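You operate a simulated robot arm through the tools that you are given. There is no shell and no other tool. Be economical: measure what you need, move in short steps, check, and stop when the job is done.

Carry out the task below with a simulated robot arm. There is one attempt and no reset: what you move stays moved.

JOB
Swap the white nozzle on the grey spot for the red sleeve.
Fine: bring the spot to the red pointer first; nozzle on the teal mat; turn the blue spot back to the pointer.

The check looks at the end state, three seconds after you hand in, the way a careful person would. Anything else that was tipped, shoved, dropped, spilled or broken makes it a failure.

ROBOT AND FRAMES
A 7-joint arm with a two-finger parallel gripper, fixed in place. Base frame: the origin is at the foot of the arm, x ahead of it, y to its left, z up; the work surface is at about z = 82. Units: cm, degrees, N and s.
With the tool pointing down near the work surface it reaches from about 30 to 70 cm from the base axis. Its first joint turns from -66.0 to 66.0 degrees. Payload 1.57 kg.
Tool frame: the origin (TCP) lies between the finger pads and is the grasp point; the fingertips stand 3 cm ahead of it; z points along the fingers, y is the line along which they close. Largest opening 11 cm; finger width 2.4, thickness 1.2; the body of the gripper, 4.8 by 11.2 cm, starts 7.8 cm behind the TCP.
Orientation is that of the tool frame in the base frame, as [roll, pitch, yaw] about the fixed x, y, z axes, in that order (R = Rz(yaw) Ry(pitch) Rx(roll)). With the fingers straight down and closing along the base's y, the tool's x points along the base's -x, its y along +y and its z along -z.

CONTROLS
- The arm moves only by the tool send_rows. Its argument "targets" is a list of rows, each a list of 7 numbers: the shift along the tool's x, y, z in units of 40 mm (1.0 is 40 mm), then the turn, a rotation vector about the tool's x, y, z in units of 6 degrees (1.0 is 6 degrees), then the gripper command, from -1 (shut) to 1 (fully open), values between in proportion. In form: [[dx, dy, dz, wx, wy, wz, gripper], ...]. A call has 1 to 8 rows; each row shifts and turns the commanded pose from where the row before left it, along the tool's axes as they then stand. A call with a number of a shift or a turn outside -1 to 1 is refused whole. Rows are played at 5 a second. More than 5 cm and 8.6 degrees between two rows, or a gripper value outside its range, and nothing of the call is played. A pose out of reach is approached as far as the arm can. The call stops where the force on the tool passes 40 N (or 10 N more than at its start, if that is more) or the arm is blocked; 0.2 s more then pass. The fingers move at their own pace (about 10.8 cm/s each) and stop on an object; they squeeze with about 32 N. The grip force told is the motor's: it shows also when the fingers shut on nothing. Time passes only in rows, and 0.2 s behind the last, so rows that do not move let the fingers close. It gives the time, the measured TCP pose, the force on the tool (base axes), the opening and the grip force at its end, in the units of the frame above (readings bear some noise).
- Cameras (640 x 400 px; columns grow to the right, rows downward): "scene" is fixed at [16.62, -39.23, 139.76]; the picture's right is [0.64, -0.77, 0.00], its down [-0.53, -0.44, -0.73] and it looks along [0.56, 0.47, -0.69] (base axes); focal length 297 px, centre (320, 200). "wrist" rides on the gripper at [-3.6, 0, -8] in the tool frame; the picture's right is [0.00, -1.00, 0.00], its down [0.97, 0.00, -0.24] and it looks along [0.24, 0.00, 0.97] (tool axes); focal length 218 px, centre (320, 200).
- grab_frame(camera): a new picture of that camera. No time passes.
- point_at(camera, pixels): there is no depth. For up to 12 entries [column, row, z] of the newest picture of that camera ("zoom" is the newest enlarged one), the place [x, y] in the base frame at which the ray of that pixel passes the height z, good to about 0.2 cm, but the place of the scene camera against the robot may be out by one fixed shift of up to 2.5 cm in any direction. No time passes.
- enlarge(camera, box): a new picture of the part [left, top, right, bottom] of that camera's present view, enlarged. No time passes.
- sign_off(): hands the job in; it is judged then, once.

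Keep the steps short. Do not move on a guess: measure, check each grasp and each placing, and mend mistakes. In all there are 80 turns and 46 pictures (those below and enlarged ones count). Leave the gripper open and the arm clear of the work at the hand-in unless told otherwise, and finish with a single line.

The tools are called after "Call:" as name(argument=value, ...) on one line, values as JSON. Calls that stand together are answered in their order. send_rows: Moves the arm, as the interface text tells. Its arguments: {"type":"object","properties":{"targets":{"type":"array","items":{"type":"array","items":{"type":"number"}}}},"required":["targets"]} The other tools are called the same way: grab_frame (camera) takes a picture; point_at (camera, pixels) gives the place at which the rays of pixels pass given heights; enlarge (camera, box) takes an enlarged picture of a part of a camera's view; sign_off () hands the job in.

At the start:

```text
t: 0.0
tool_pos: [38.5, -17.66, 118.53]
tcp_rot: [-180.0, 0.0, 180.0]
force: [0.6, 0.3, -0.4]
width: 10.98
grip_force: 0.1
```

scene: 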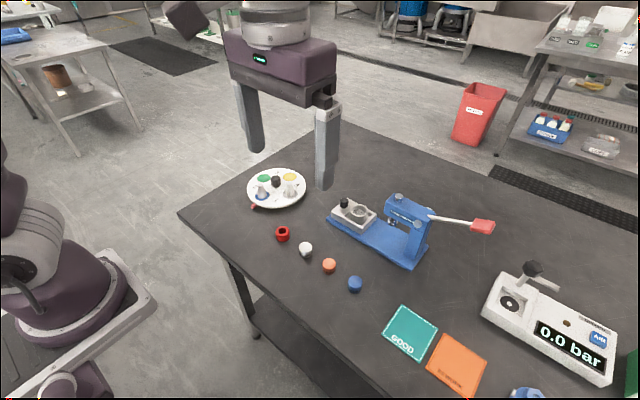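
wrist: 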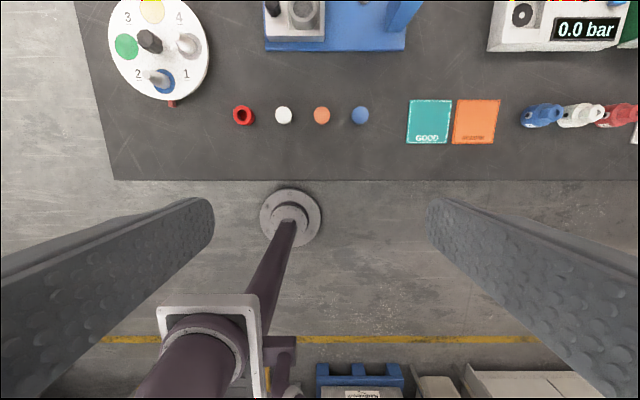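

I see a turntable at upper left of the wrist view (about 158,45) with a red pointer near (171,103). I'll enlarge it and the parts row for detail.

Call:
enlarge(camera="wrist", box=[90, 0, 250, 120])

Call:
enlarge(camera="scene", box=[230, 150, 390, 270])

```text
3.33 times, centred on (170, 60) of wrist
```

zoom: 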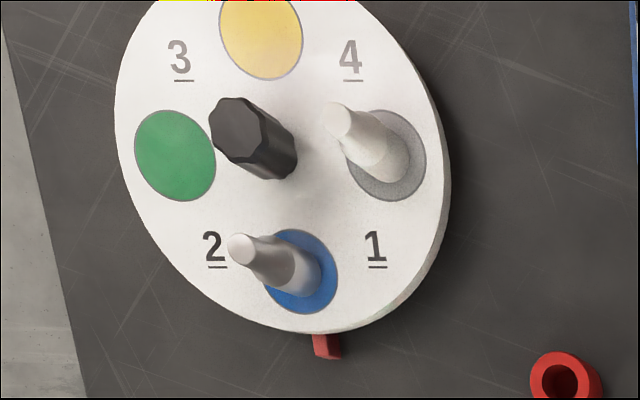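

```text
3.33 times, centred on (310, 210) of scene
```

zoom: 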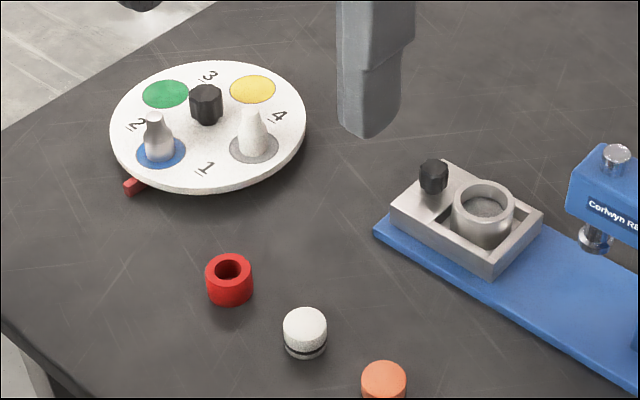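

The blue spot (wrist 164,81) is at the pointer now, and the white nozzle stands on grey (190,46). I'll get positions from the wrist camera at likely heights.

Call:
point_at(camera="wrist", pixels=[[158, 47, 84], [164, 81, 84], [190, 46.5, 84], [126.5, 48, 84], [152, 10.5, 84], [171, 103, 82], [243, 115, 82], [146, 37.5, 88], [428, 122, 82], [158, 47, 86]])

Call:
point_at(camera="scene", pixels=[[276, 188, 84], [282, 240, 82], [275, 176, 88], [410, 332, 82]])

```text
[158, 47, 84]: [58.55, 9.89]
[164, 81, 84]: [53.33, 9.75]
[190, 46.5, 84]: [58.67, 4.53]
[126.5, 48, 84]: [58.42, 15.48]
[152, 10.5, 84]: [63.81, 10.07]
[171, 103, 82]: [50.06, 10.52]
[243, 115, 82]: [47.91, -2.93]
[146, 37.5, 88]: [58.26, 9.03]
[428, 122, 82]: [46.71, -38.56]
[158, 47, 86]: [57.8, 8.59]
```

```text
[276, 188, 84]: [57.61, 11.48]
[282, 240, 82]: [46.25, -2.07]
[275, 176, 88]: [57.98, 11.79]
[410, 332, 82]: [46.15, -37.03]
```

Turntable centre is about (58.5, 9.8), spot radius ~5.3. I'll move above it at the present height for a closer look.

Call:
send_rows(targets=[[-0.5, 0.86, 0, 0, 0, 0, 1], [-0.5, 0.86, 0, 0, 0, 0, 1], [-0.5, 0.86, 0, 0, 0, 0, 1], [-0.5, 0.86, 0, 0, 0, 0, 1], [-0.5, 0.86, 0, 0, 0, 0, 1], [-0.5, 0.86, 0, 0, 0, 0, 1], [-0.5, 0.86, 0, 0, 0, 0, 1], [-0.5, 0.86, 0, 0, 0, 0, 1]])

Call:
enlarge(camera="wrist", box=[210, 80, 430, 240])

```text
t: 1.8
tool_pos: [54.5, 9.92, 118.58]
tcp_rot: [179.9, 0.0, 179.9]
force: [0.1, 0.2, 0.2]
width: 11.0
grip_force: 0.0
```

```text
2.50 times, centred on (320, 160) of wrist
```

zoom: 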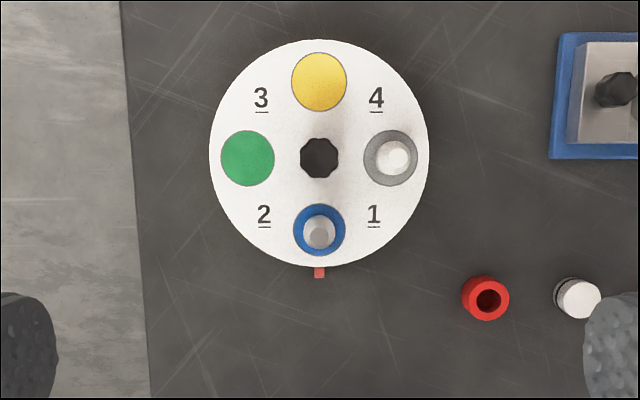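

A clean overhead view: knob top (319,158), grey (390,158), blue (319,230), pointer (319,272), sleeve (487,300). I'll measure at several heights to settle heights by parallax.

Call:
point_at(camera="zoom", pixels=[[319, 152, 84], [319, 158, 88], [319, 158, 90], [390, 158, 84], [248, 158, 84], [319, 82, 84], [319, 230, 84], [319, 272, 82], [487, 297, 85], [392, 155, 90], [487, 300, 82], [335, 158, 88]])

```text
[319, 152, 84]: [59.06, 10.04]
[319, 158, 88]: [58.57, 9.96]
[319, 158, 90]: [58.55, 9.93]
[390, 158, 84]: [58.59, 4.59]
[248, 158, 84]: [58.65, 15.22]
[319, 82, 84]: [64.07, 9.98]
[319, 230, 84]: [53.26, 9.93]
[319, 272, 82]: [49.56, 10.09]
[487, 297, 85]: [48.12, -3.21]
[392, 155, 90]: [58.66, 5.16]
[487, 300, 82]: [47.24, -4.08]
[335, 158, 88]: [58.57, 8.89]
```

Centre is (58.6, 9.95), disc top ≈84, knob top ≈87, nozzle top ≈88. I'll centre over the knob and turn the tool −45° so the fingers fall between the spots.

Call:
send_rows(targets=[[-0.51, 0, 0, 0, 0, 0, 0.1], [-0.51, 0, 0, 0, 0, -1, 0.1], [0, 0, 0, 0, 0, -1, 0.1], [0, 0, 0, 0, 0, -1, 0.1], [0, 0, 0, 0, 0, -1, 0.1], [0, 0, 0, 0, 0, -1, 0.1], [0, 0, 0, 0, 0, -1, 0.1], [0, 0, 0, 0, 0, -1, 0.1]])

Call:
send_rows(targets=[[0, 0, 1, 0, 0, -0.5, 0.1], [0, 0, 1, 0, 0, 0, 0.1], [0, 0, 1, 0, 0, 0, 0.1], [0, 0, 1, 0, 0, 0, 0.1], [0, 0, 1, 0, 0, 0, 0.1], [0, 0, 0, 0, 0, 0, 0.1]])

Call:
grab_frame(camera="wrist")

```text
t: 3.6
tool_pos: [58.65, 9.86, 118.56]
tcp_rot: [-180.0, 0.0, -137.8]
force: [0.3, 0.7, 0.4]
width: 6.04
grip_force: 0.1
```

```text
t: 5.0
tool_pos: [58.44, 10.1, 98.42]
tcp_rot: [-180.0, -0.1, -135.0]
force: [0.2, 0.2, -0.4]
width: 6.06
grip_force: 0.0
```

```text
40 pictures are left
```

wrist: 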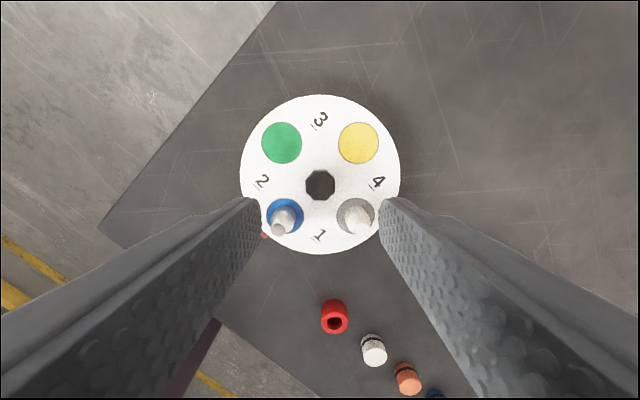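

Knob at (320,184), fingers will land between the spots. Check the knob's place before descending.

Call:
point_at(camera="wrist", pixels=[[320, 184, 87], [283, 142, 84], [358, 143, 84], [285, 217, 84], [356, 216, 84]])

```text
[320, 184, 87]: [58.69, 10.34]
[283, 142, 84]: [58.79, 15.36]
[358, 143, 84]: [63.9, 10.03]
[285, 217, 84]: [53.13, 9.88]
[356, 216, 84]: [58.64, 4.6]
```

Consistent at (58.6, 10.0). Descend so fingertips are just above the disc.

Call:
send_rows(targets=[[0, 0, 0.9, 0, 0, 0, 0.1], [0, 0, 0.9, 0, 0, 0, 0.1], [0, 0, 0.5, 0, 0, 0, 0.1], [0, 0, 0.35, 0, 0, 0, 0.1], [0, 0, 0, 0, 0, 0, 0.1]])

Call:
grab_frame(camera="wrist")

Call:
enlarge(camera="scene", box=[220, 130, 340, 220])

```text
t: 6.2
tool_pos: [58.59, 9.72, 87.82]
tcp_rot: [-180.0, 0.0, -135.0]
force: [-0.8, 0.1, -0.1]
width: 6.07
grip_force: 0.0
```

```text
39 pictures are left
```

wrist: 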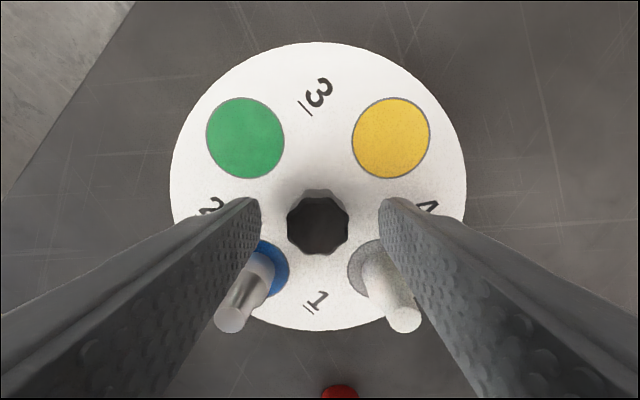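

```text
4.44 times, centred on (280, 175) of scene
```

zoom: 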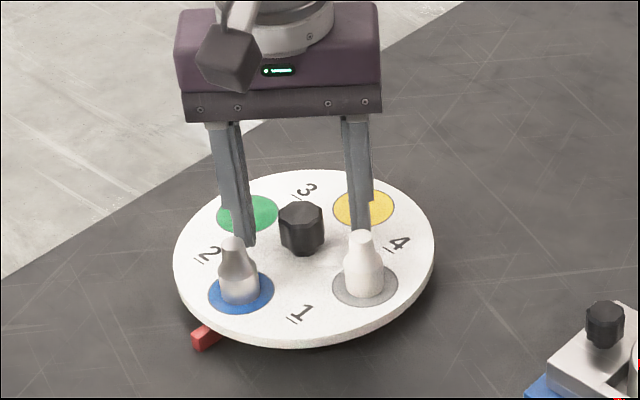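

Knob is centred between the fingers and the nozzles are clear. Close on the knob.

Call:
send_rows(targets=[[0, 0, 0, 0, 0, 0, -0.3], [0, 0, 0, 0, 0, 0, -1], [0, 0, 0, 0, 0, 0, -1]])

Call:
grab_frame(camera="wrist")

```text
t: 7.0
tool_pos: [58.43, 9.89, 88.0]
tcp_rot: [179.9, -0.1, -135.0]
force: [-8.6, 6.4, 0.4]
width: 2.79
grip_force: 38.6
```

```text
37 pictures are left
```

wrist: 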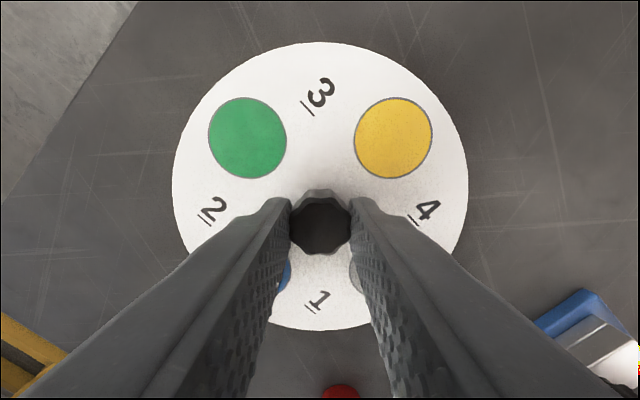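

Grip holds at 2.79 cm with a side force of ~10 N along tool +y, so I'll ease 1 mm that way and start turning clockwise (+tool z) gently.

Call:
send_rows(targets=[[0, 0.025, 0, 0, 0, 0, -1], [0, 0, 0, 0, 0, 0.3, -1], [0, 0, 0, 0, 0, 0.5, -1], [0, 0, 0, 0, 0, 0.5, -1], [0, 0, 0, 0, 0, 0.5, -1], [0, 0, 0, 0, 0, 0.2, -1]])

Call:
enlarge(camera="scene", box=[220, 130, 340, 220])

```text
t: 8.4
tool_pos: [58.44, 9.86, 87.94]
tcp_rot: [-179.9, 0.0, -147.0]
force: [-4.4, 2.9, -0.6]
width: 2.75
grip_force: 37.9
```

```text
4.44 times, centred on (280, 175) of scene
```

zoom: 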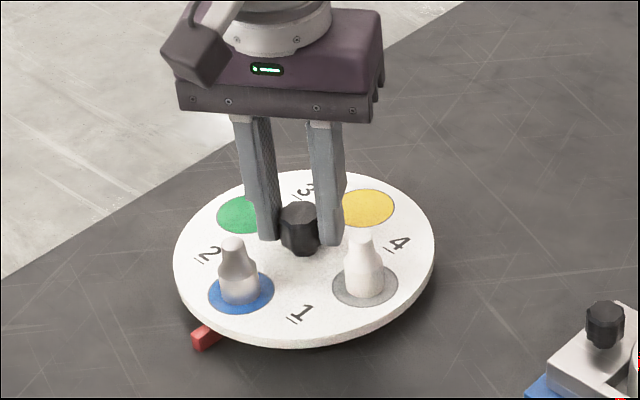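

The disc did not turn although the tool turned 12°. I'll check whether the knob turned or slipped.

Call:
enlarge(camera="wrist", box=[220, 130, 420, 280])

```text
2.67 times, centred on (320, 205) of wrist
```

zoom: 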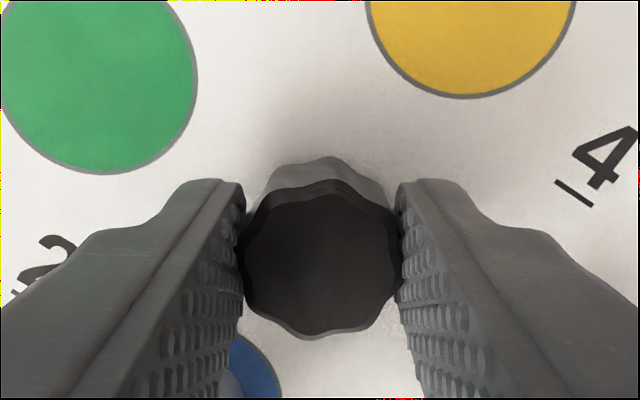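

Width changed slightly (2.79→2.75), which may mean the fingers slid from corners toward flats. I'll turn some more and watch the width.

Call:
send_rows(targets=[[0, 0.02, 0, 0, 0, 0.5, -1], [0, 0, 0, 0, 0, 0.5, -1], [0, 0, 0, 0, 0, 0.5, -1], [0, 0, 0, 0, 0, 0.5, -1]])

Call:
enlarge(camera="wrist", box=[220, 130, 420, 280])

```text
t: 9.4
tool_pos: [58.44, 9.95, 88.07]
tcp_rot: [-179.9, 0.0, -159.1]
force: [0.5, -0.9, 0.3]
width: 2.78
grip_force: 37.9
```

```text
2.67 times, centred on (320, 205) of wrist
```

zoom: 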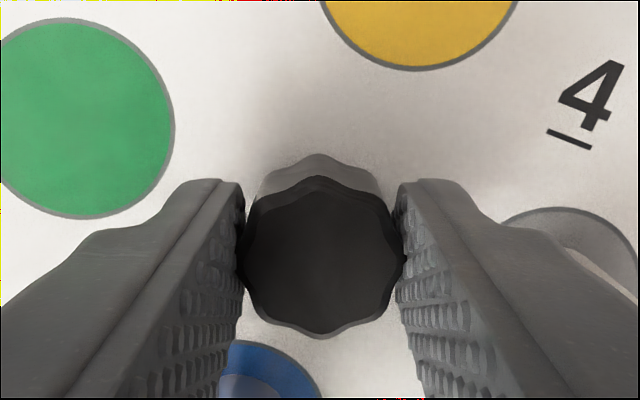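

The knob stays with the disc and slips between the fingers. I'll test the other direction (the disc may be a ratchet), then look.

Call:
send_rows(targets=[[0, 0, 0, 0, 0, -0.5, -1], [0, 0, 0, 0, 0, -0.5, -1], [0, 0, 0, 0, 0, -0.5, -1], [0, 0, 0, 0, 0, -0.5, -1]])

Call:
enlarge(camera="wrist", box=[220, 130, 420, 280])

```text
t: 10.4
tool_pos: [58.46, 10.0, 87.78]
tcp_rot: [-180.0, 0.0, -147.0]
force: [0.6, -5.0, -4.3]
width: 2.76
grip_force: 37.6
```

```text
2.67 times, centred on (320, 205) of wrist
```

zoom: 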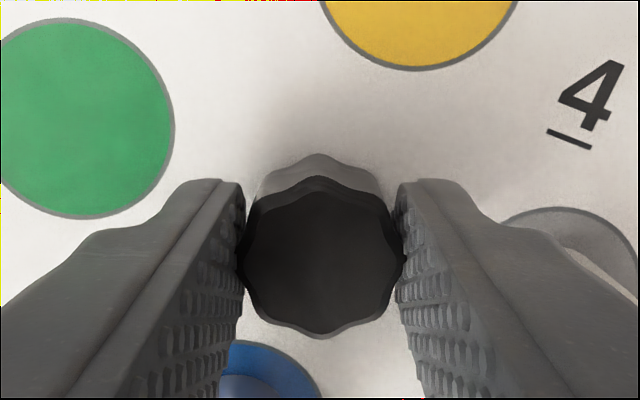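

The disc followed this time (picture unchanged in the tool frame). A small clockwise retest will tell whether it's one-way.

Call:
send_rows(targets=[[0, 0, 0, 0, 0, 0.4, -1], [0, 0, 0, 0, 0, 0.6, -1]])

Call:
enlarge(camera="wrist", box=[220, 130, 420, 280])

Call:
enlarge(camera="scene", box=[220, 130, 340, 220])

```text
t: 11.0
tool_pos: [58.36, 9.85, 88.0]
tcp_rot: [-179.9, 0.0, -153.1]
force: [0.0, -5.7, -3.0]
width: 2.77
grip_force: 38.1
```

```text
2.67 times, centred on (320, 205) of wrist
```

zoom: 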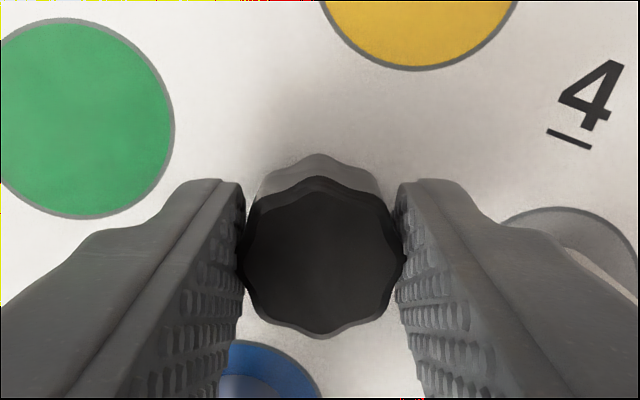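

```text
4.44 times, centred on (280, 175) of scene
```

zoom: 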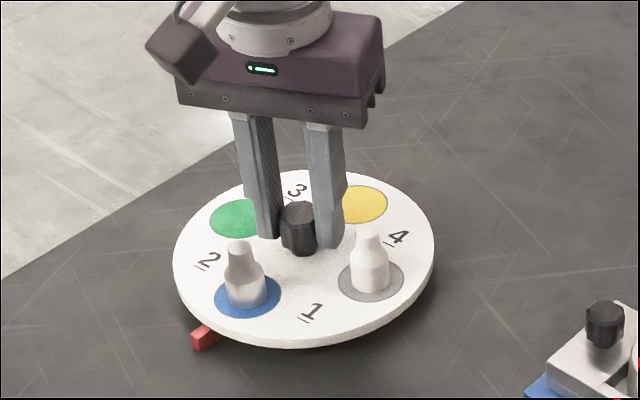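

It follows both ways now. I'll continue clockwise past home to see if there is a stop at home.

Call:
send_rows(targets=[[0, 0, 0, 0, 0, 0.5, -1], [0, 0, 0, 0, 0, 0.5, -1], [0, 0, 0, 0, 0, 0.5, -1], [0, 0, 0, 0, 0, 0.5, -1]])

Call:
enlarge(camera="wrist", box=[220, 130, 420, 280])

```text
t: 12.0
tool_pos: [58.44, 10.05, 87.84]
tcp_rot: [-180.0, 0.0, -165.2]
force: [1.9, -4.7, -2.3]
width: 2.73
grip_force: 38.1
```

```text
2.67 times, centred on (320, 205) of wrist
```

zoom: 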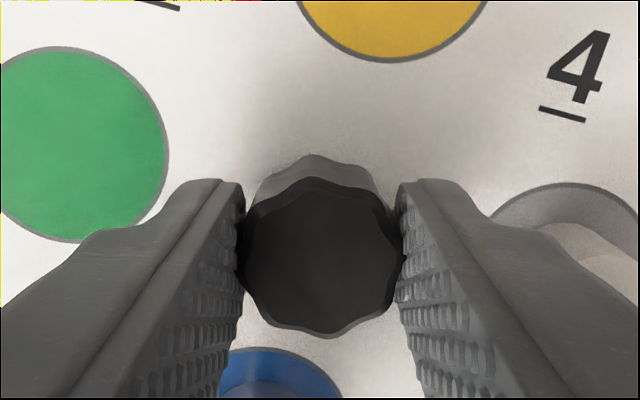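

Clockwise stops at home: there is an end stop. So grey must come round counter‑clockwise, 270°. I'll turn that way, gently.

Call:
send_rows(targets=[[0, 0, 0, 0, 0, -0.4, -1], [0, 0, 0, 0, 0, -0.8, -1], [0, 0, 0, 0, 0, -0.8, -1], [0, 0, 0, 0, 0, -0.8, -1], [0, 0, 0, 0, 0, -0.8, -1], [0, 0, 0, 0, 0, -0.8, -1], [0, 0, 0, 0, 0, -0.8, -1], [0, 0, 0, 0, 0, -0.4, -1]])

Call:
send_rows(targets=[[0, 0, 0, 0, 0, -0.4, -1], [0, 0, 0, 0, 0, -0.8, -1], [0, 0, 0, 0, 0, -0.8, -1], [0, 0, 0, 0, 0, -0.8, -1], [0, 0, 0, 0, 0, -0.8, -1], [0, 0, 0, 0, 0, -0.8, -1], [0, 0, 0, 0, 0, -0.8, -1], [0, 0, 0, 0, 0, -0.4, -1]])

Call:
grab_frame(camera="wrist")

Call:
enlarge(camera="scene", box=[220, 130, 340, 220])

```text
t: 13.8
tool_pos: [58.5, 9.96, 87.94]
tcp_rot: [-179.9, 0.1, -131.3]
force: [7.1, -7.6, 3.6]
width: 2.77
grip_force: 37.9
```

```text
t: 15.6
tool_pos: [58.43, 9.87, 87.94]
tcp_rot: [-179.9, 0.0, -97.8]
force: [13.0, -9.3, 7.5]
width: 2.74
grip_force: 37.8
```

```text
29 pictures are left
```

wrist: 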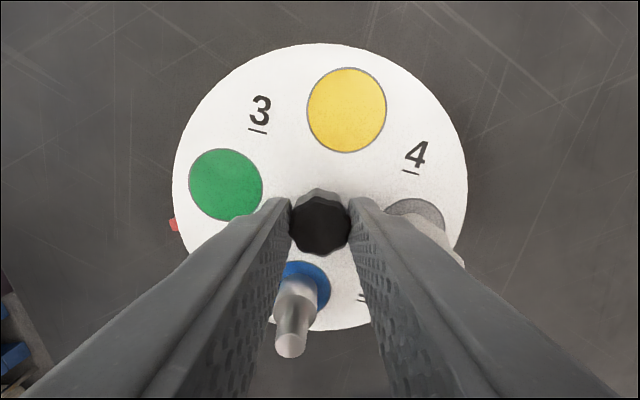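

```text
4.44 times, centred on (280, 175) of scene
```

zoom: 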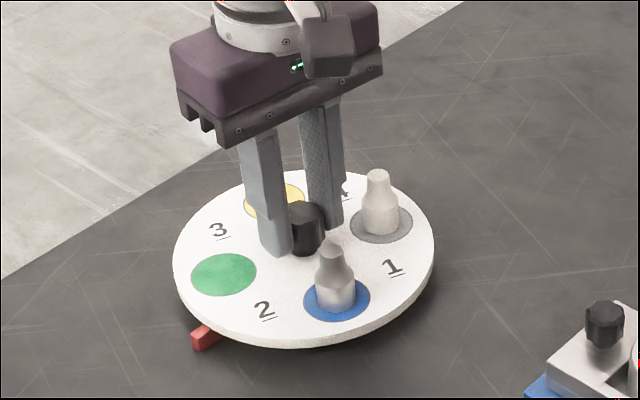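

Disc follows well (~67° turned, no stop). I'll ease the off‑centre force and continue, watching the arm's reach in yaw.

Call:
send_rows(targets=[[0.02, -0.025, 0, 0, 0, -0.3, -1], [0, 0, 0, 0, 0, -0.8, -1], [0, 0, 0, 0, 0, -0.8, -1], [0, 0, 0, 0, 0, -0.8, -1], [0, 0, 0, 0, 0, -0.8, -1], [0, 0, 0, 0, 0, -0.8, -1], [0, 0, 0, 0, 0, -0.8, -1], [0, 0, 0, 0, 0, -0.4, -1]])

```text
t: 17.4
tool_pos: [58.51, 10.03, 87.93]
tcp_rot: [180.0, -0.1, -64.9]
force: [5.9, 3.4, 7.2]
width: 2.74
grip_force: 37.8
```

Fine; continue.

Call:
send_rows(targets=[[0, 0, 0, 0, 0, -0.4, -1], [0, 0, 0, 0, 0, -0.8, -1], [0, 0, 0, 0, 0, -0.8, -1], [0, 0, 0, 0, 0, -0.8, -1], [0, 0, 0, 0, 0, -0.4, -1]])

```text
t: 18.6
tool_pos: [58.43, 10.06, 87.95]
tcp_rot: [-179.8, 0.0, -45.4]
force: [6.7, 9.4, 5.7]
width: 2.76
grip_force: 38.2
```

On track (yaw −45). Continue further.

Call:
send_rows(targets=[[0, -0.02, 0, 0, 0, -0.4, -1], [0, 0, 0, 0, 0, -0.8, -1], [0, 0, 0, 0, 0, -0.8, -1], [0, 0, 0, 0, 0, -0.8, -1], [0, 0, 0, 0, 0, -0.8, -1], [0, 0, 0, 0, 0, -0.4, -1]])

Call:
grab_frame(camera="wrist")

```text
t: 20.0
tool_pos: [58.43, 9.98, 87.94]
tcp_rot: [-180.0, 0.1, -21.6]
force: [-0.6, 4.3, 19.0]
width: 2.75
grip_force: 37.6
```

```text
27 pictures are left
```

wrist: 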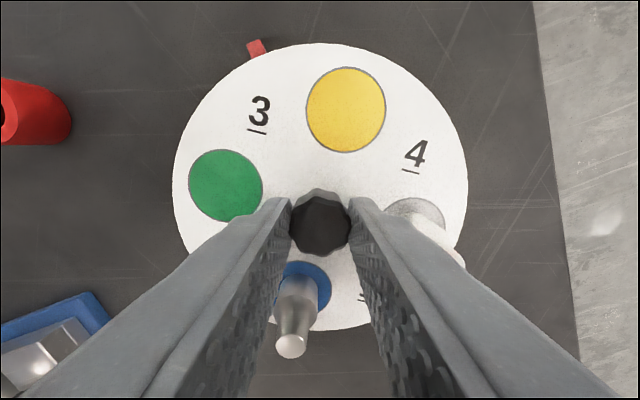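

Turned about 144°. Yaw is near its end, so I'll release slightly (4 cm, clear of the nozzles), lift, and unwind.

Call:
send_rows(targets=[[0, 0, 0, 0, 0, 0, -0.27], [0, 0, 0, 0, 0, 0, -0.27], [0, 0, -0.4, 0, 0, 0, -0.27], [0, 0, -0.9, 0, 0, 0, -0.27], [0, 0, -0.7, 0, 0, 0, -0.27]])

Call:
send_rows(targets=[[0, 0, 0, 0, 0, 1, -0.27], [0, 0, 0, 0, 0, 1, -0.27], [0, 0, 0, 0, 0, 1, -0.27], [0, 0, 0, 0, 0, 1, -0.27], [0, 0, 0, 0, 0, 1, -0.27], [0, 0, 0, 0, 0, 1, -0.27], [0, 0, 0, 0, 0, 1, -0.27], [0, 0, 0, 0, 0, 1, -0.27]])

Call:
send_rows(targets=[[0, 0, 0, 0, 0, 1, -0.27], [0, 0, 0, 0, 0, 1, -0.27], [0, 0, 0, 0, 0, 1, -0.27], [0, 0, 0, 0, 0, 1, -0.27], [0, 0, 0, 0, 0, 1, -0.27], [0, 0, 0, 0, 0, 1, -0.27], [0, 0, 0, 0, 0, 1, -0.27], [0, 0, 0, 0, 0, 1, -0.27]])

Call:
send_rows(targets=[[0, 0, 0, 0, 0, 1, -0.27], [0, 0, 0, 0, 0, 1, -0.27], [0, 0, 0, 0, 0, 1, -0.27], [0, 0, 0, 0, 0, 1, -0.27], [0, 0, 0, 0, 0, 1, -0.27], [0, 0, 0, 0, 0, 1, -0.27], [0, 0, 0, 0, 0, 1, -0.27], [0, 0, 0, 0, 0, 1, -0.27]])

Call:
grab_frame(camera="wrist")

```text
t: 21.2
tool_pos: [58.55, 9.88, 95.9]
tcp_rot: [-180.0, 0.0, -21.5]
force: [0.4, 0.8, 0.3]
width: 4.01
grip_force: 0.0
```

```text
t: 23.0
tool_pos: [58.61, 9.88, 95.88]
tcp_rot: [179.9, 0.1, -69.7]
force: [-0.2, -0.1, -0.5]
width: 4.03
grip_force: 0.1
```

```text
t: 24.8
tool_pos: [58.58, 10.02, 96.0]
tcp_rot: [180.0, 0.1, -117.6]
force: [0.3, -0.3, 0.4]
width: 4.0
grip_force: 0.1
```

```text
t: 26.6
tool_pos: [58.8, 9.9, 95.77]
tcp_rot: [-179.9, 0.0, -165.7]
force: [0.2, -0.1, -0.3]
width: 4.0
grip_force: 0.2
```

```text
26 pictures are left
```

wrist: 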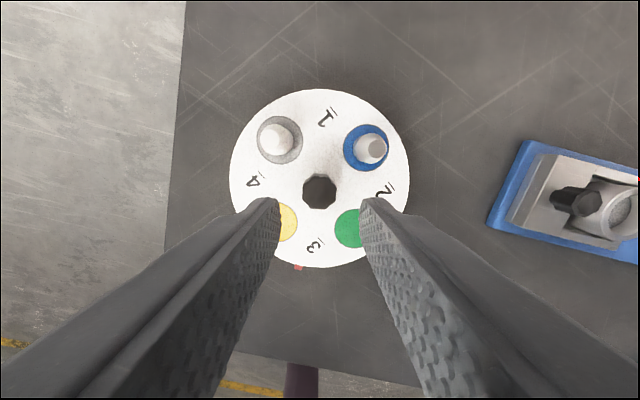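

Well aligned. Descend on the knob and grip again.

Call:
send_rows(targets=[[0, 0, 0.8, 0, 0, 0, -0.27], [0, 0, 0.8, 0, 0, 0, -0.27], [0, 0, 0.4, 0, 0, 0, -0.27], [0, 0, 0, 0, 0, 0, -0.27], [0, 0, 0, 0, 0, 0, -1], [0, 0, 0, 0, 0, 0, -1], [0, 0, 0, 0, 0, 0, -1]])

Call:
send_rows(targets=[[0, 0, 0, 0, 0, -0.4, -1], [0, 0, 0, 0, 0, -0.8, -1], [0, 0, 0, 0, 0, -0.8, -1], [0, 0, 0, 0, 0, -0.8, -1], [0, 0, 0, 0, 0, -0.8, -1], [0, 0, 0, 0, 0, -0.8, -1], [0, 0, 0, 0, 0, -0.8, -1], [0, 0, 0, 0, 0, -0.4, -1]])

Call:
send_rows(targets=[[0, -0.02, 0, 0, 0, -0.4, -1], [0, 0, 0, 0, 0, -0.8, -1], [0, 0, 0, 0, 0, -0.8, -1], [0, 0, 0, 0, 0, -0.8, -1], [0, 0, 0, 0, 0, -0.8, -1], [0, 0, 0, 0, 0, -0.8, -1], [0, 0, 0, 0, 0, -0.8, -1], [0, 0, 0, 0, 0, -0.4, -1]])

Call:
send_rows(targets=[[0, 0, 0, 0, 0, -0.4, -1], [0, 0, 0, 0, 0, -0.8, -1], [0, 0, 0, 0, 0, -0.8, -1], [0, 0, 0, 0, 0, -0.8, -1], [0, 0, 0, 0, 0, -0.8, -1], [0, 0, 0, 0, 0, -0.8, -1], [0, 0, 0, 0, 0, -0.8, -1], [0, 0, 0, 0, 0, -0.4, -1]])

Call:
grab_frame(camera="wrist")

```text
t: 28.2
tool_pos: [58.57, 10.06, 87.77]
tcp_rot: [180.0, 0.0, -165.6]
force: [-0.7, 5.1, -7.9]
width: 2.77
grip_force: 37.5
```

```text
t: 30.0
tool_pos: [58.56, 9.93, 87.83]
tcp_rot: [180.0, 0.1, -131.9]
force: [1.6, 15.1, -30.7]
width: 2.77
grip_force: 37.3
```

```text
t: 31.8
tool_pos: [58.57, 10.02, 87.94]
tcp_rot: [179.9, 0.0, -98.4]
force: [-21.8, 25.6, -17.3]
width: 2.77
grip_force: 38.0
```

```text
t: 33.6
tool_pos: [58.61, 9.91, 87.89]
tcp_rot: [180.0, 0.0, -64.8]
force: [-23.7, 15.5, -7.0]
width: 2.74
grip_force: 38.5
```

```text
25 pictures are left
```

wrist: 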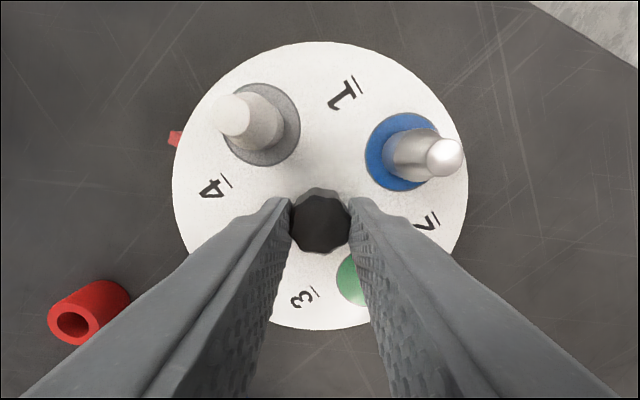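

Only a little is left. I'll measure the disc angle from the spots and pointer.

Call:
point_at(camera="wrist", pixels=[[262, 124, 84], [402, 151, 84], [176, 138, 82.7], [320, 190, 84]])

```text
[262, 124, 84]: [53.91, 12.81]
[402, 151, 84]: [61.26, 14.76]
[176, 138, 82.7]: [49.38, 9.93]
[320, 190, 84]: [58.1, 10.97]
```

About 29° remain. Ease the side force and turn 27°.

Call:
send_rows(targets=[[-0.039, 0.023, 0, 0, 0, 0, -1], [0, 0, 0, 0, 0, -0.5, -1], [0, 0, 0, 0, 0, -0.9, -1], [0, 0, 0, 0, 0, -0.9, -1], [0, 0, 0, 0, 0, -0.9, -1], [0, 0, 0, 0, 0, -0.9, -1], [0, 0, 0, 0, 0, -0.4, -1]])

Call:
grab_frame(camera="wrist")

```text
t: 35.2
tool_pos: [58.66, 9.92, 88.03]
tcp_rot: [-180.0, 0.0, -37.8]
force: [7.3, -7.0, -13.7]
width: 2.74
grip_force: 37.2
```

```text
24 pictures are left
```

wrist: 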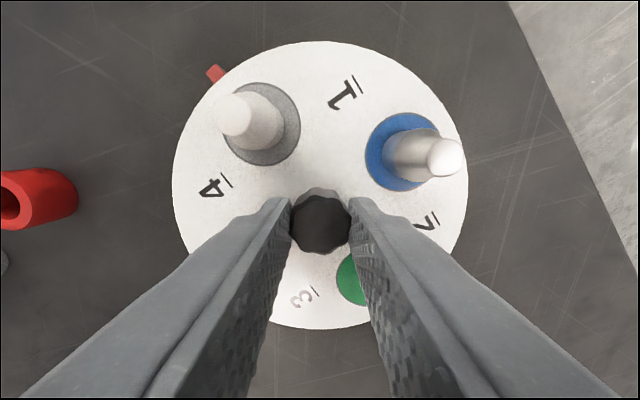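

Call:
point_at(camera="wrist", pixels=[[262, 123, 84], [402, 151, 84], [215, 74, 82.7], [320, 190, 84]])

```text
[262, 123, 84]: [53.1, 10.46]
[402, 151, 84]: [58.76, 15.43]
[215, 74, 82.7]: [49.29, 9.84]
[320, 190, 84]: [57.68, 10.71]
```

Grey is ~3.7° short of the pointer. Turn that much and recheck from a lifted position later.

Call:
send_rows(targets=[[0, 0, 0, 0, 0, -0.3, -1], [0, 0, 0, 0, 0, -0.32, -1], [0, 0, 0, 0, 0, 0, -1], [0, 0, 0, 0, 0, 0, -0.27], [0, 0, 0, 0, 0, 0, -0.27], [0, 0, -0.8, 0, 0, 0, -0.27], [0, 0, -0.9, 0, 0, 0, -0.27], [0, 0, -0.8, 0, 0, 0, -0.27]])

Call:
send_rows(targets=[[0, 0, -1, 0, 0, 1, -0.27], [0, 0, -1, 0, 0, 1, -0.27], [0, 0, 0, 0, 0, 1, -0.27], [0, 0, 0, 0, 0, 1, -0.27], [0, 0, 0, 0, 0, 1, -0.27], [0, 0, 0, 0, 0, 1, -0.27], [0, 0, 0, 0, 0, 1, -0.27], [0, 0, 0, 0, 0, 1, -0.27]])

Call:
send_rows(targets=[[0, 0, 0, 0, 0, 1, -0.27], [0, 0, 0, 0, 0, 1, -0.27], [0, 0, 0, 0, 0, 1, -0.27], [0, 0, 0, 0, 0, 1, -0.27], [0, 0, 0, 0, 0, 1, -0.27], [0, 0, 0, 0, 0, 1, -0.27], [0, 0, 0, 0, 0, 1, -0.27], [0, 0, 0, 0, 0, 1, -0.27]])

Call:
send_rows(targets=[[0, 0, 0, 0, 0, 1, -0.27], [0, 0, 0, 0, 0, 1, -0.27], [0, 0, 0, 0, 0, 1, -0.27], [0, 0, 0, 0, 0, 1, -0.27], [0, 0, 0, 0, 0, 1, -0.27], [0, 0, 0, 0, 0, 1, -0.27], [0, 0, 0, 0, 0, 1, -0.27], [0, 0, 0, 0, 0, 0.2, -0.27]])

Call:
enlarge(camera="wrist", box=[220, 90, 420, 240])

```text
t: 37.0
tool_pos: [58.47, 10.07, 98.0]
tcp_rot: [180.0, 0.0, -34.0]
force: [-1.4, -0.5, 0.4]
width: 4.01
grip_force: 0.1
```

```text
t: 38.8
tool_pos: [58.36, 10.03, 105.88]
tcp_rot: [-180.0, 0.0, -82.2]
force: [-0.4, 0.3, 0.1]
width: 4.0
grip_force: 0.0
```

```text
t: 40.6
tool_pos: [58.6, 10.11, 105.86]
tcp_rot: [-179.9, 0.0, -130.3]
force: [0.4, 0.0, 0.4]
width: 4.02
grip_force: 0.0
```

```text
t: 42.4
tool_pos: [58.49, 10.05, 105.89]
tcp_rot: [-180.0, 0.0, -173.4]
force: [0.0, -0.3, -0.3]
width: 3.98
grip_force: 0.1
```

```text
2.67 times, centred on (320, 165) of wrist
```

zoom: 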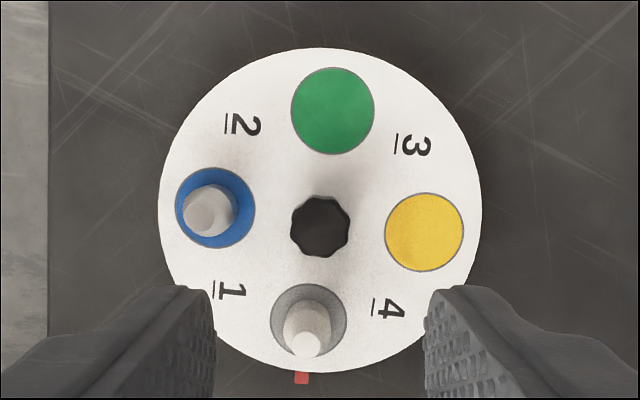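

Measure the spot directions and the nozzle.

Call:
point_at(camera="zoom", pixels=[[333, 111, 84], [308, 320, 84], [215, 208, 84], [424, 232, 84], [302, 377, 82.7], [306, 344, 88], [307, 310, 84], [207, 216, 88]])

```text
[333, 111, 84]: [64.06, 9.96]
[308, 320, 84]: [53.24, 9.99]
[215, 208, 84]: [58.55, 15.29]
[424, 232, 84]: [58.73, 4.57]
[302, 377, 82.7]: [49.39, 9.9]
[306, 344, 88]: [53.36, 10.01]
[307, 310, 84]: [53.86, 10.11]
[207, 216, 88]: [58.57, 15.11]
```

Grey is exactly at the pointer. Nozzle at (53.3, 10.0). Square up the yaw, move over the nozzle and descend partway with 6 cm opening.

Call:
send_rows(targets=[[0, 0, 0, 0, 0, 0.55, 0.1], [0, 0, 0, 0, 0, 0.55, 0.1], [0.65, 0, 0, 0, 0, 0, 0.1], [0.65, 0, 0.3, 0, 0, 0, 0.1], [0, 0, 0.9, 0, 0, 0, 0.1], [0, 0, 0.9, 0, 0, 0, 0.1], [0, 0, 0.5, 0, 0, 0, 0.1], [0, 0, 0, 0, 0, 0, 0.1]])

Call:
grab_frame(camera="wrist")

```text
t: 44.2
tool_pos: [53.27, 9.96, 95.59]
tcp_rot: [179.9, 0.0, -179.8]
force: [-1.0, 0.1, 0.6]
width: 6.05
grip_force: 0.1
```

```text
22 pictures are left
```

wrist: 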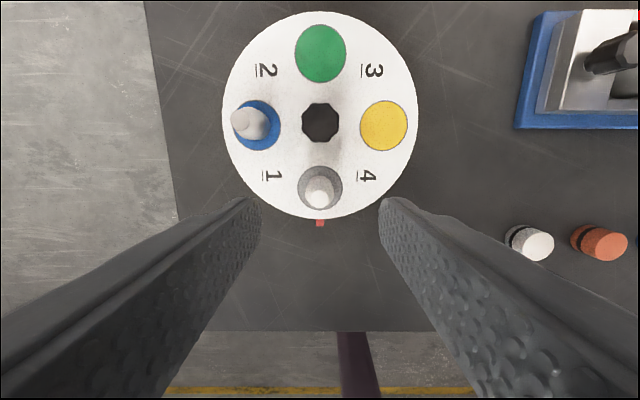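

Nozzle at (320,188), centred. Descend so tips are 4 mm above the disc, then close.

Call:
send_rows(targets=[[0, 0, 0.9, 0, 0, 0, 0.1], [0, 0, 0.8, 0, 0, 0, 0.1], [0, 0, 0.35, 0, 0, 0, 0.1], [0, 0, 0, 0, 0, 0, 0.1], [0, 0, 0, 0, 0, 0, -1], [0, 0, 0, 0, 0, 0, -1], [0, 0, 0, 0, 0, 0, -1]])

Call:
enlarge(camera="scene", box=[220, 130, 340, 220])

```text
t: 45.8
tool_pos: [53.24, 9.98, 87.4]
tcp_rot: [-179.9, 0.0, -180.0]
force: [0.0, 0.6, -0.6]
width: 2.03
grip_force: 31.8
```

```text
4.44 times, centred on (280, 175) of scene
```

zoom: 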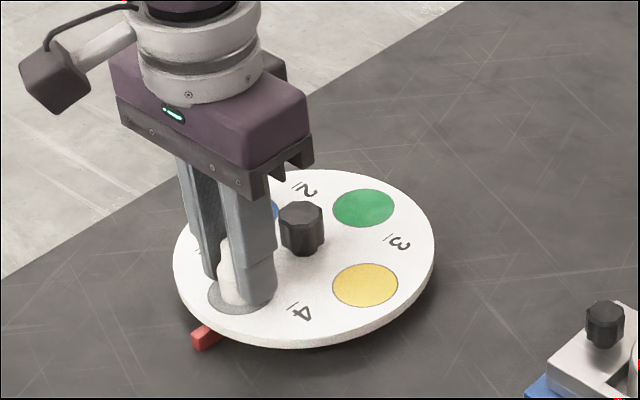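

Gripped at 2.03 cm. Lift straight up and check it is held.

Call:
send_rows(targets=[[0, 0, -0.3, 0, 0, 0, -1], [0, 0, -0.6, 0, 0, 0, -1], [0, 0, -1, 0, 0, 0, -1], [0, 0, -1, 0, 0, 0, -1], [0, 0, -1, 0, 0, 0, -1], [0, 0, -1, 0, 0, 0, -1]])

Call:
grab_frame(camera="scene")

```text
t: 47.2
tool_pos: [53.26, 9.98, 106.96]
tcp_rot: [180.0, -0.1, -179.9]
force: [0.0, -0.2, -0.7]
width: 2.01
grip_force: 32.1
```

```text
20 pictures are left
```

scene: 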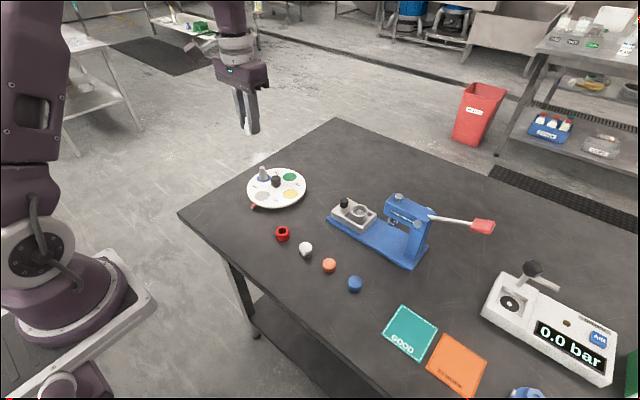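

Held; grey spot empty. Carry to above the teal mat (≈46.7, −38.6), passing in front of the press.

Call:
send_rows(targets=[[0.1, -0.76, 0, 0, 0, 0, -1], [0.1, -0.76, 0, 0, 0, 0, -1], [0.1, -0.76, 0, 0, 0, 0, -1], [0.1, -0.76, 0, 0, 0, 0, -1], [0.1, -0.76, 0, 0, 0, 0, -1], [0.1, -0.76, 0, 0, 0, 0, -1], [0.1, -0.76, 0, 0, 0, 0, -1], [0.1, -0.76, 0, 0, 0, 0, -1]])

Call:
send_rows(targets=[[0.1, -0.76, 0, 0, 0, 0, -1], [0.1, -0.76, 0, 0, 0, 0, -1], [0.1, -0.76, 0, 0, 0, 0, -1], [0.1, -0.76, 0, 0, 0, 0, -1], [0.1, -0.76, 0, 0, 0, 0, -1], [0.1, -0.76, 0, 0, 0, 0, -1], [0.1, -0.76, 0, 0, 0, 0, -1], [0.1, -0.76, 0, 0, 0, 0, -1]])

Call:
grab_frame(camera="wrist")

```text
t: 49.0
tool_pos: [50.12, -14.34, 106.89]
tcp_rot: [180.0, 0.0, -179.9]
force: [0.4, 0.5, 0.5]
width: 1.99
grip_force: 32.7
```

```text
t: 50.8
tool_pos: [46.94, -38.7, 106.99]
tcp_rot: [-180.0, -0.1, -179.9]
force: [0.5, 0.0, 0.2]
width: 1.99
grip_force: 32.6
```

```text
19 pictures are left
```

wrist: 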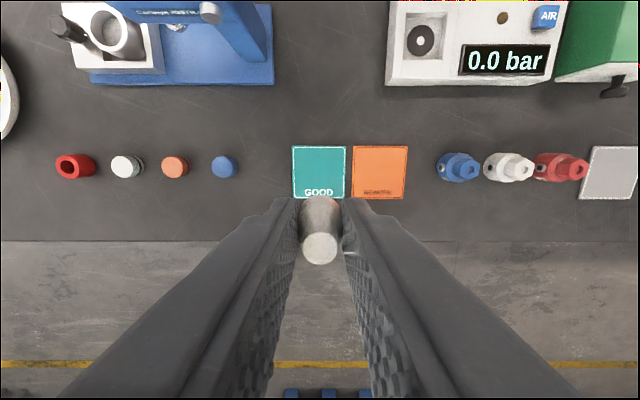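

Call:
point_at(camera="wrist", pixels=[[319, 172, 82.2], [293, 147, 82.2], [346, 197, 82.2], [320, 165, 82.2]])

```text
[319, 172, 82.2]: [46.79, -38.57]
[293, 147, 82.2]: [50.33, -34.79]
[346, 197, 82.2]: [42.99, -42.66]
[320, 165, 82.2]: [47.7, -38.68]
```

Centred over the mat. Lower to just above contact.

Call:
send_rows(targets=[[0, 0, 0.9, 0, 0, 0, -1], [0, 0, 1, 0, 0, 0, -1], [0, 0, 1, 0, 0, 0, -1], [0, 0, 1, 0, 0, 0, -1], [0, 0, 0.8, 0, 0, 0, -1], [0, 0, 0.35, 0, 0, 0, -1], [0, 0, 0.13, 0, 0, 0, -1]])

Call:
send_rows(targets=[[0, 0, 0.04, 0, 0, 0, -1], [0, 0, 0.03, 0, 0, 0, -1], [0, 0, 0.02, 0, 0, 0, -1], [0, 0, 0, 0, 0, 0, -1]])

Call:
enlarge(camera="scene", box=[350, 270, 470, 360])

```text
t: 52.4
tool_pos: [46.91, -38.71, 86.26]
tcp_rot: [-180.0, 0.0, -179.8]
force: [-0.1, -0.1, -0.3]
width: 1.97
grip_force: 32.6
```

```text
t: 53.4
tool_pos: [46.91, -38.49, 85.76]
tcp_rot: [179.9, 0.0, -179.9]
force: [1.3, 0.7, 2.7]
width: 2.03
grip_force: 32.1
```

```text
4.44 times, centred on (410, 315) of scene
```

zoom: 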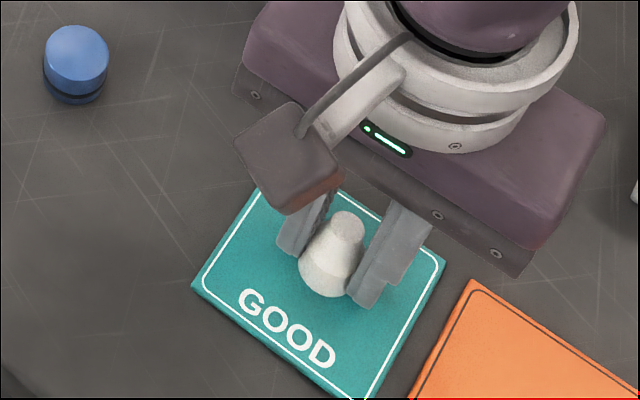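

Slight contact force (+2.7 N). One more half millimetre, then open to ~5 cm and rise.

Call:
send_rows(targets=[[0, 0, 0.015, 0, 0, 0, -1], [0, 0, 0, 0, 0, 0, -1]])

Call:
send_rows(targets=[[0, 0, 0, 0, 0, 0, -0.55], [0, 0, 0, 0, 0, 0, -0.3], [0, 0, 0, 0, 0, 0, -0.1], [0, 0, -0.3, 0, 0, 0, -0.1], [0, 0, -0.8, 0, 0, 0, -0.1], [0, 0, -1, 0, 0, 0, -0.1], [0, 0, -1, 0, 0, 0, -0.1], [0, 0, -1, 0, 0, 0, -0.1]])

Call:
grab_frame(camera="wrist")

```text
t: 54.0
tool_pos: [46.86, -38.61, 85.71]
tcp_rot: [180.0, 0.0, -179.9]
force: [1.3, 0.1, 2.9]
width: 2.0
grip_force: 32.1
```

```text
t: 55.8
tool_pos: [46.94, -38.58, 102.23]
tcp_rot: [-180.0, -0.1, -179.9]
force: [0.6, 0.3, -1.1]
width: 4.96
grip_force: 0.1
```

```text
17 pictures are left
```

wrist: 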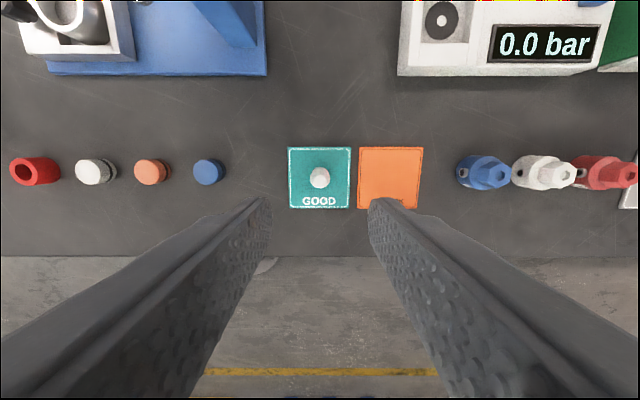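

Nozzle stands upright on the teal mat. Move to the red sleeve near (47.6, −3.5).

Call:
send_rows(targets=[[0, 0.9, -0.2, 0, 0, 0, -0.1], [0, 1, 0, 0, 0, 0, -0.1], [0, 1, 0, 0, 0, 0, -0.1], [0, 1, 0, 0, 0, 0, -0.1], [0, 1, 0, 0, 0, 0, -0.1], [0, 1, 0, 0, 0, 0, -0.1], [0, 1, 0, 0, 0, 0, -0.1], [-0.15, 1, 0, 0, 0, 0, -0.1]])

Call:
send_rows(targets=[[0, 0.8, 0, 0, 0, 0, -0.1], [0, 0, 0, 0, 0, 0, -0.1]])

Call:
grab_frame(camera="wrist")

```text
t: 57.6
tool_pos: [47.57, -7.09, 102.95]
tcp_rot: [179.9, 0.1, -179.9]
force: [0.0, 0.7, -0.1]
width: 4.94
grip_force: 0.0
```

```text
t: 58.2
tool_pos: [47.55, -3.73, 103.08]
tcp_rot: [180.0, 0.0, -179.9]
force: [1.1, -0.1, -0.2]
width: 4.93
grip_force: 0.0
```

```text
16 pictures are left
```

wrist: 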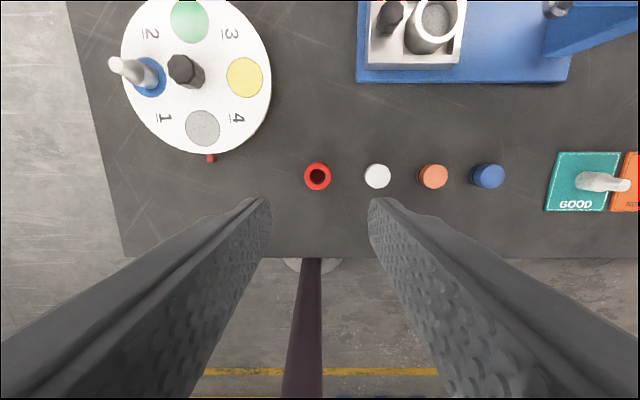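

Call:
point_at(camera="wrist", pixels=[[317, 177, 84], [304, 177, 84], [331, 177, 84], [365, 176, 83], [317, 177, 82]])

Call:
enlarge(camera="scene", box=[250, 210, 330, 270])

```text
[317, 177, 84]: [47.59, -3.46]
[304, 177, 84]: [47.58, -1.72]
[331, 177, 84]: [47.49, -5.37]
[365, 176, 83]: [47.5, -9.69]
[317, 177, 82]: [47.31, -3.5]
```

```text
6.67 times, centred on (290, 240) of scene
```

zoom: 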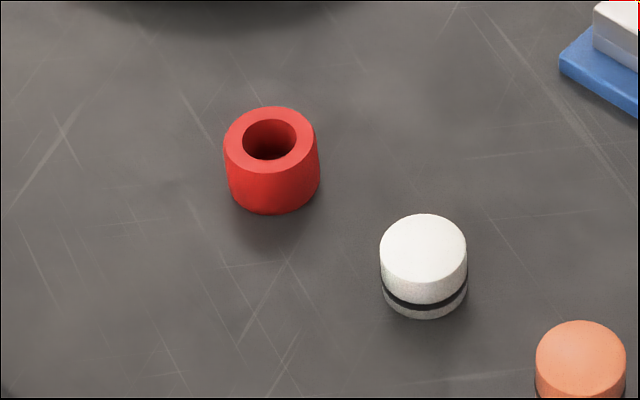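

Sleeve at (47.55, −3.5), about 3.4 wide; the white cap's near edge at y −9.7 leaves room. Open to 6 and descend.

Call:
send_rows(targets=[[0, 0.055, 0.6, 0, 0, 0, 0.08], [0, 0, 1, 0, 0, 0, 0.08], [0, 0, 1, 0, 0, 0, 0.08], [0, 0, 0.9, 0, 0, 0, 0.08], [0, 0, 0, 0, 0, 0, 0.08]])

Call:
grab_frame(camera="wrist")

```text
t: 59.4
tool_pos: [47.54, -3.61, 88.98]
tcp_rot: [-180.0, 0.1, -179.8]
force: [0.1, 0.5, -0.2]
width: 5.94
grip_force: 0.0
```

```text
14 pictures are left
```

wrist: 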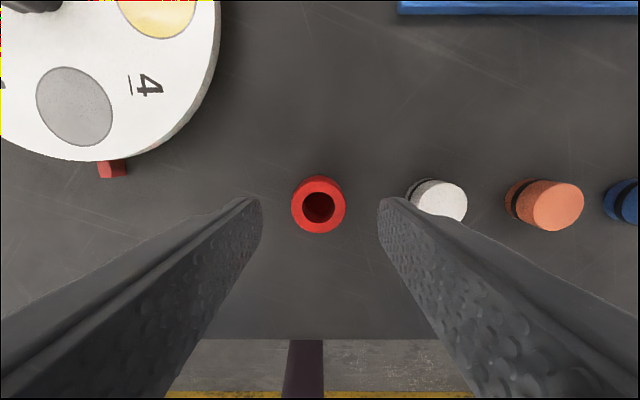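

Centred, clear of the cap. Descend to the surface and close.

Call:
send_rows(targets=[[0, 0, 0.5, 0, 0, 0, 0.08], [0, 0, 0.37, 0, 0, 0, 0.08], [0, 0, 0, 0, 0, 0, 0.08], [0, 0, 0, 0, 0, 0, -0.3], [0, 0, 0, 0, 0, 0, -1], [0, 0, 0, 0, 0, 0, -1], [0, 0, 0, 0, 0, 0, -1]])

Call:
send_rows(targets=[[0, 0, -0.3, 0, 0, 0, -1], [0, 0, -0.7, 0, 0, 0, -1], [0, 0, -1, 0, 0, 0, -1], [0, 0, -1, 0, 0, 0, -1], [0, 0, -1, 0, 0, 0, -1], [0, 0, 0, 0, 0, 0, -1]])

Call:
grab_frame(camera="wrist")

```text
t: 61.0
tool_pos: [47.46, -3.73, 85.45]
tcp_rot: [-180.0, 0.0, -179.9]
force: [0.3, 0.3, -0.2]
width: 3.16
grip_force: 32.0
```

```text
t: 62.4
tool_pos: [47.55, -3.63, 101.66]
tcp_rot: [-179.9, 0.0, -179.9]
force: [-0.3, -0.2, -0.8]
width: 3.16
grip_force: 31.6
```

```text
13 pictures are left
```

wrist: 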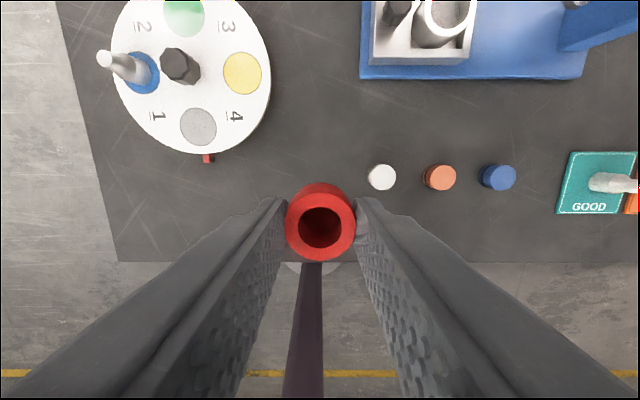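

Sleeve held (3.16). Move above the grey spot (53.25, 10.0).

Call:
send_rows(targets=[[-0.35, 0.85, 0, 0, 0, 0, -1], [-0.35, 0.85, 0, 0, 0, 0, -1], [-0.35, 0.85, 0, 0, 0, 0, -1], [-0.35, 0.85, 0, 0, 0, 0, -1], [0, 0, 0, 0, 0, 0, -1]])

Call:
grab_frame(camera="wrist")

```text
t: 63.6
tool_pos: [52.93, 10.03, 101.43]
tcp_rot: [-179.9, 0.0, -180.0]
force: [-0.8, -0.8, 0.1]
width: 3.14
grip_force: 32.0
```

```text
12 pictures are left
```

wrist: 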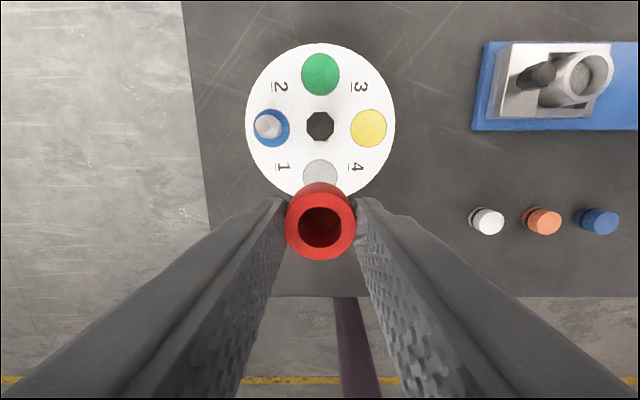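

Spot and sleeve line up (col 320). Lower to just above the disc.

Call:
send_rows(targets=[[0, 0, 0.8, 0, 0, 0, -1], [0, 0, 1, 0, 0, 0, -1], [0, 0, 0.9, 0, 0, 0, -1], [0, 0, 0.5, 0, 0, 0, -1], [0, 0, 0.2, 0, 0, 0, -1], [0, 0, 0, 0, 0, 0, -1]])

Call:
enlarge(camera="wrist", box=[220, 110, 420, 260])

```text
t: 65.0
tool_pos: [53.12, 10.1, 87.89]
tcp_rot: [180.0, 0.0, -179.9]
force: [0.0, -0.8, -0.4]
width: 3.15
grip_force: 32.3
```

```text
2.67 times, centred on (320, 185) of wrist
```

zoom: 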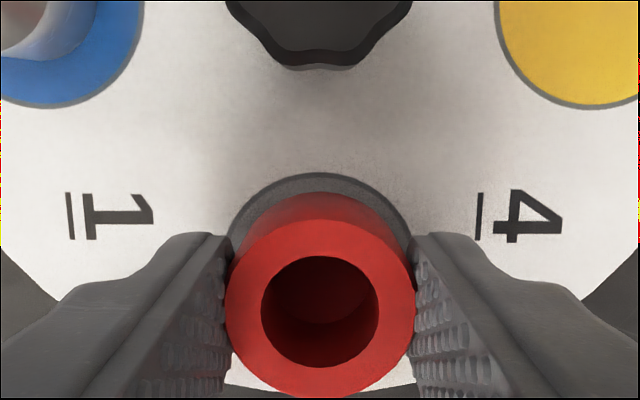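

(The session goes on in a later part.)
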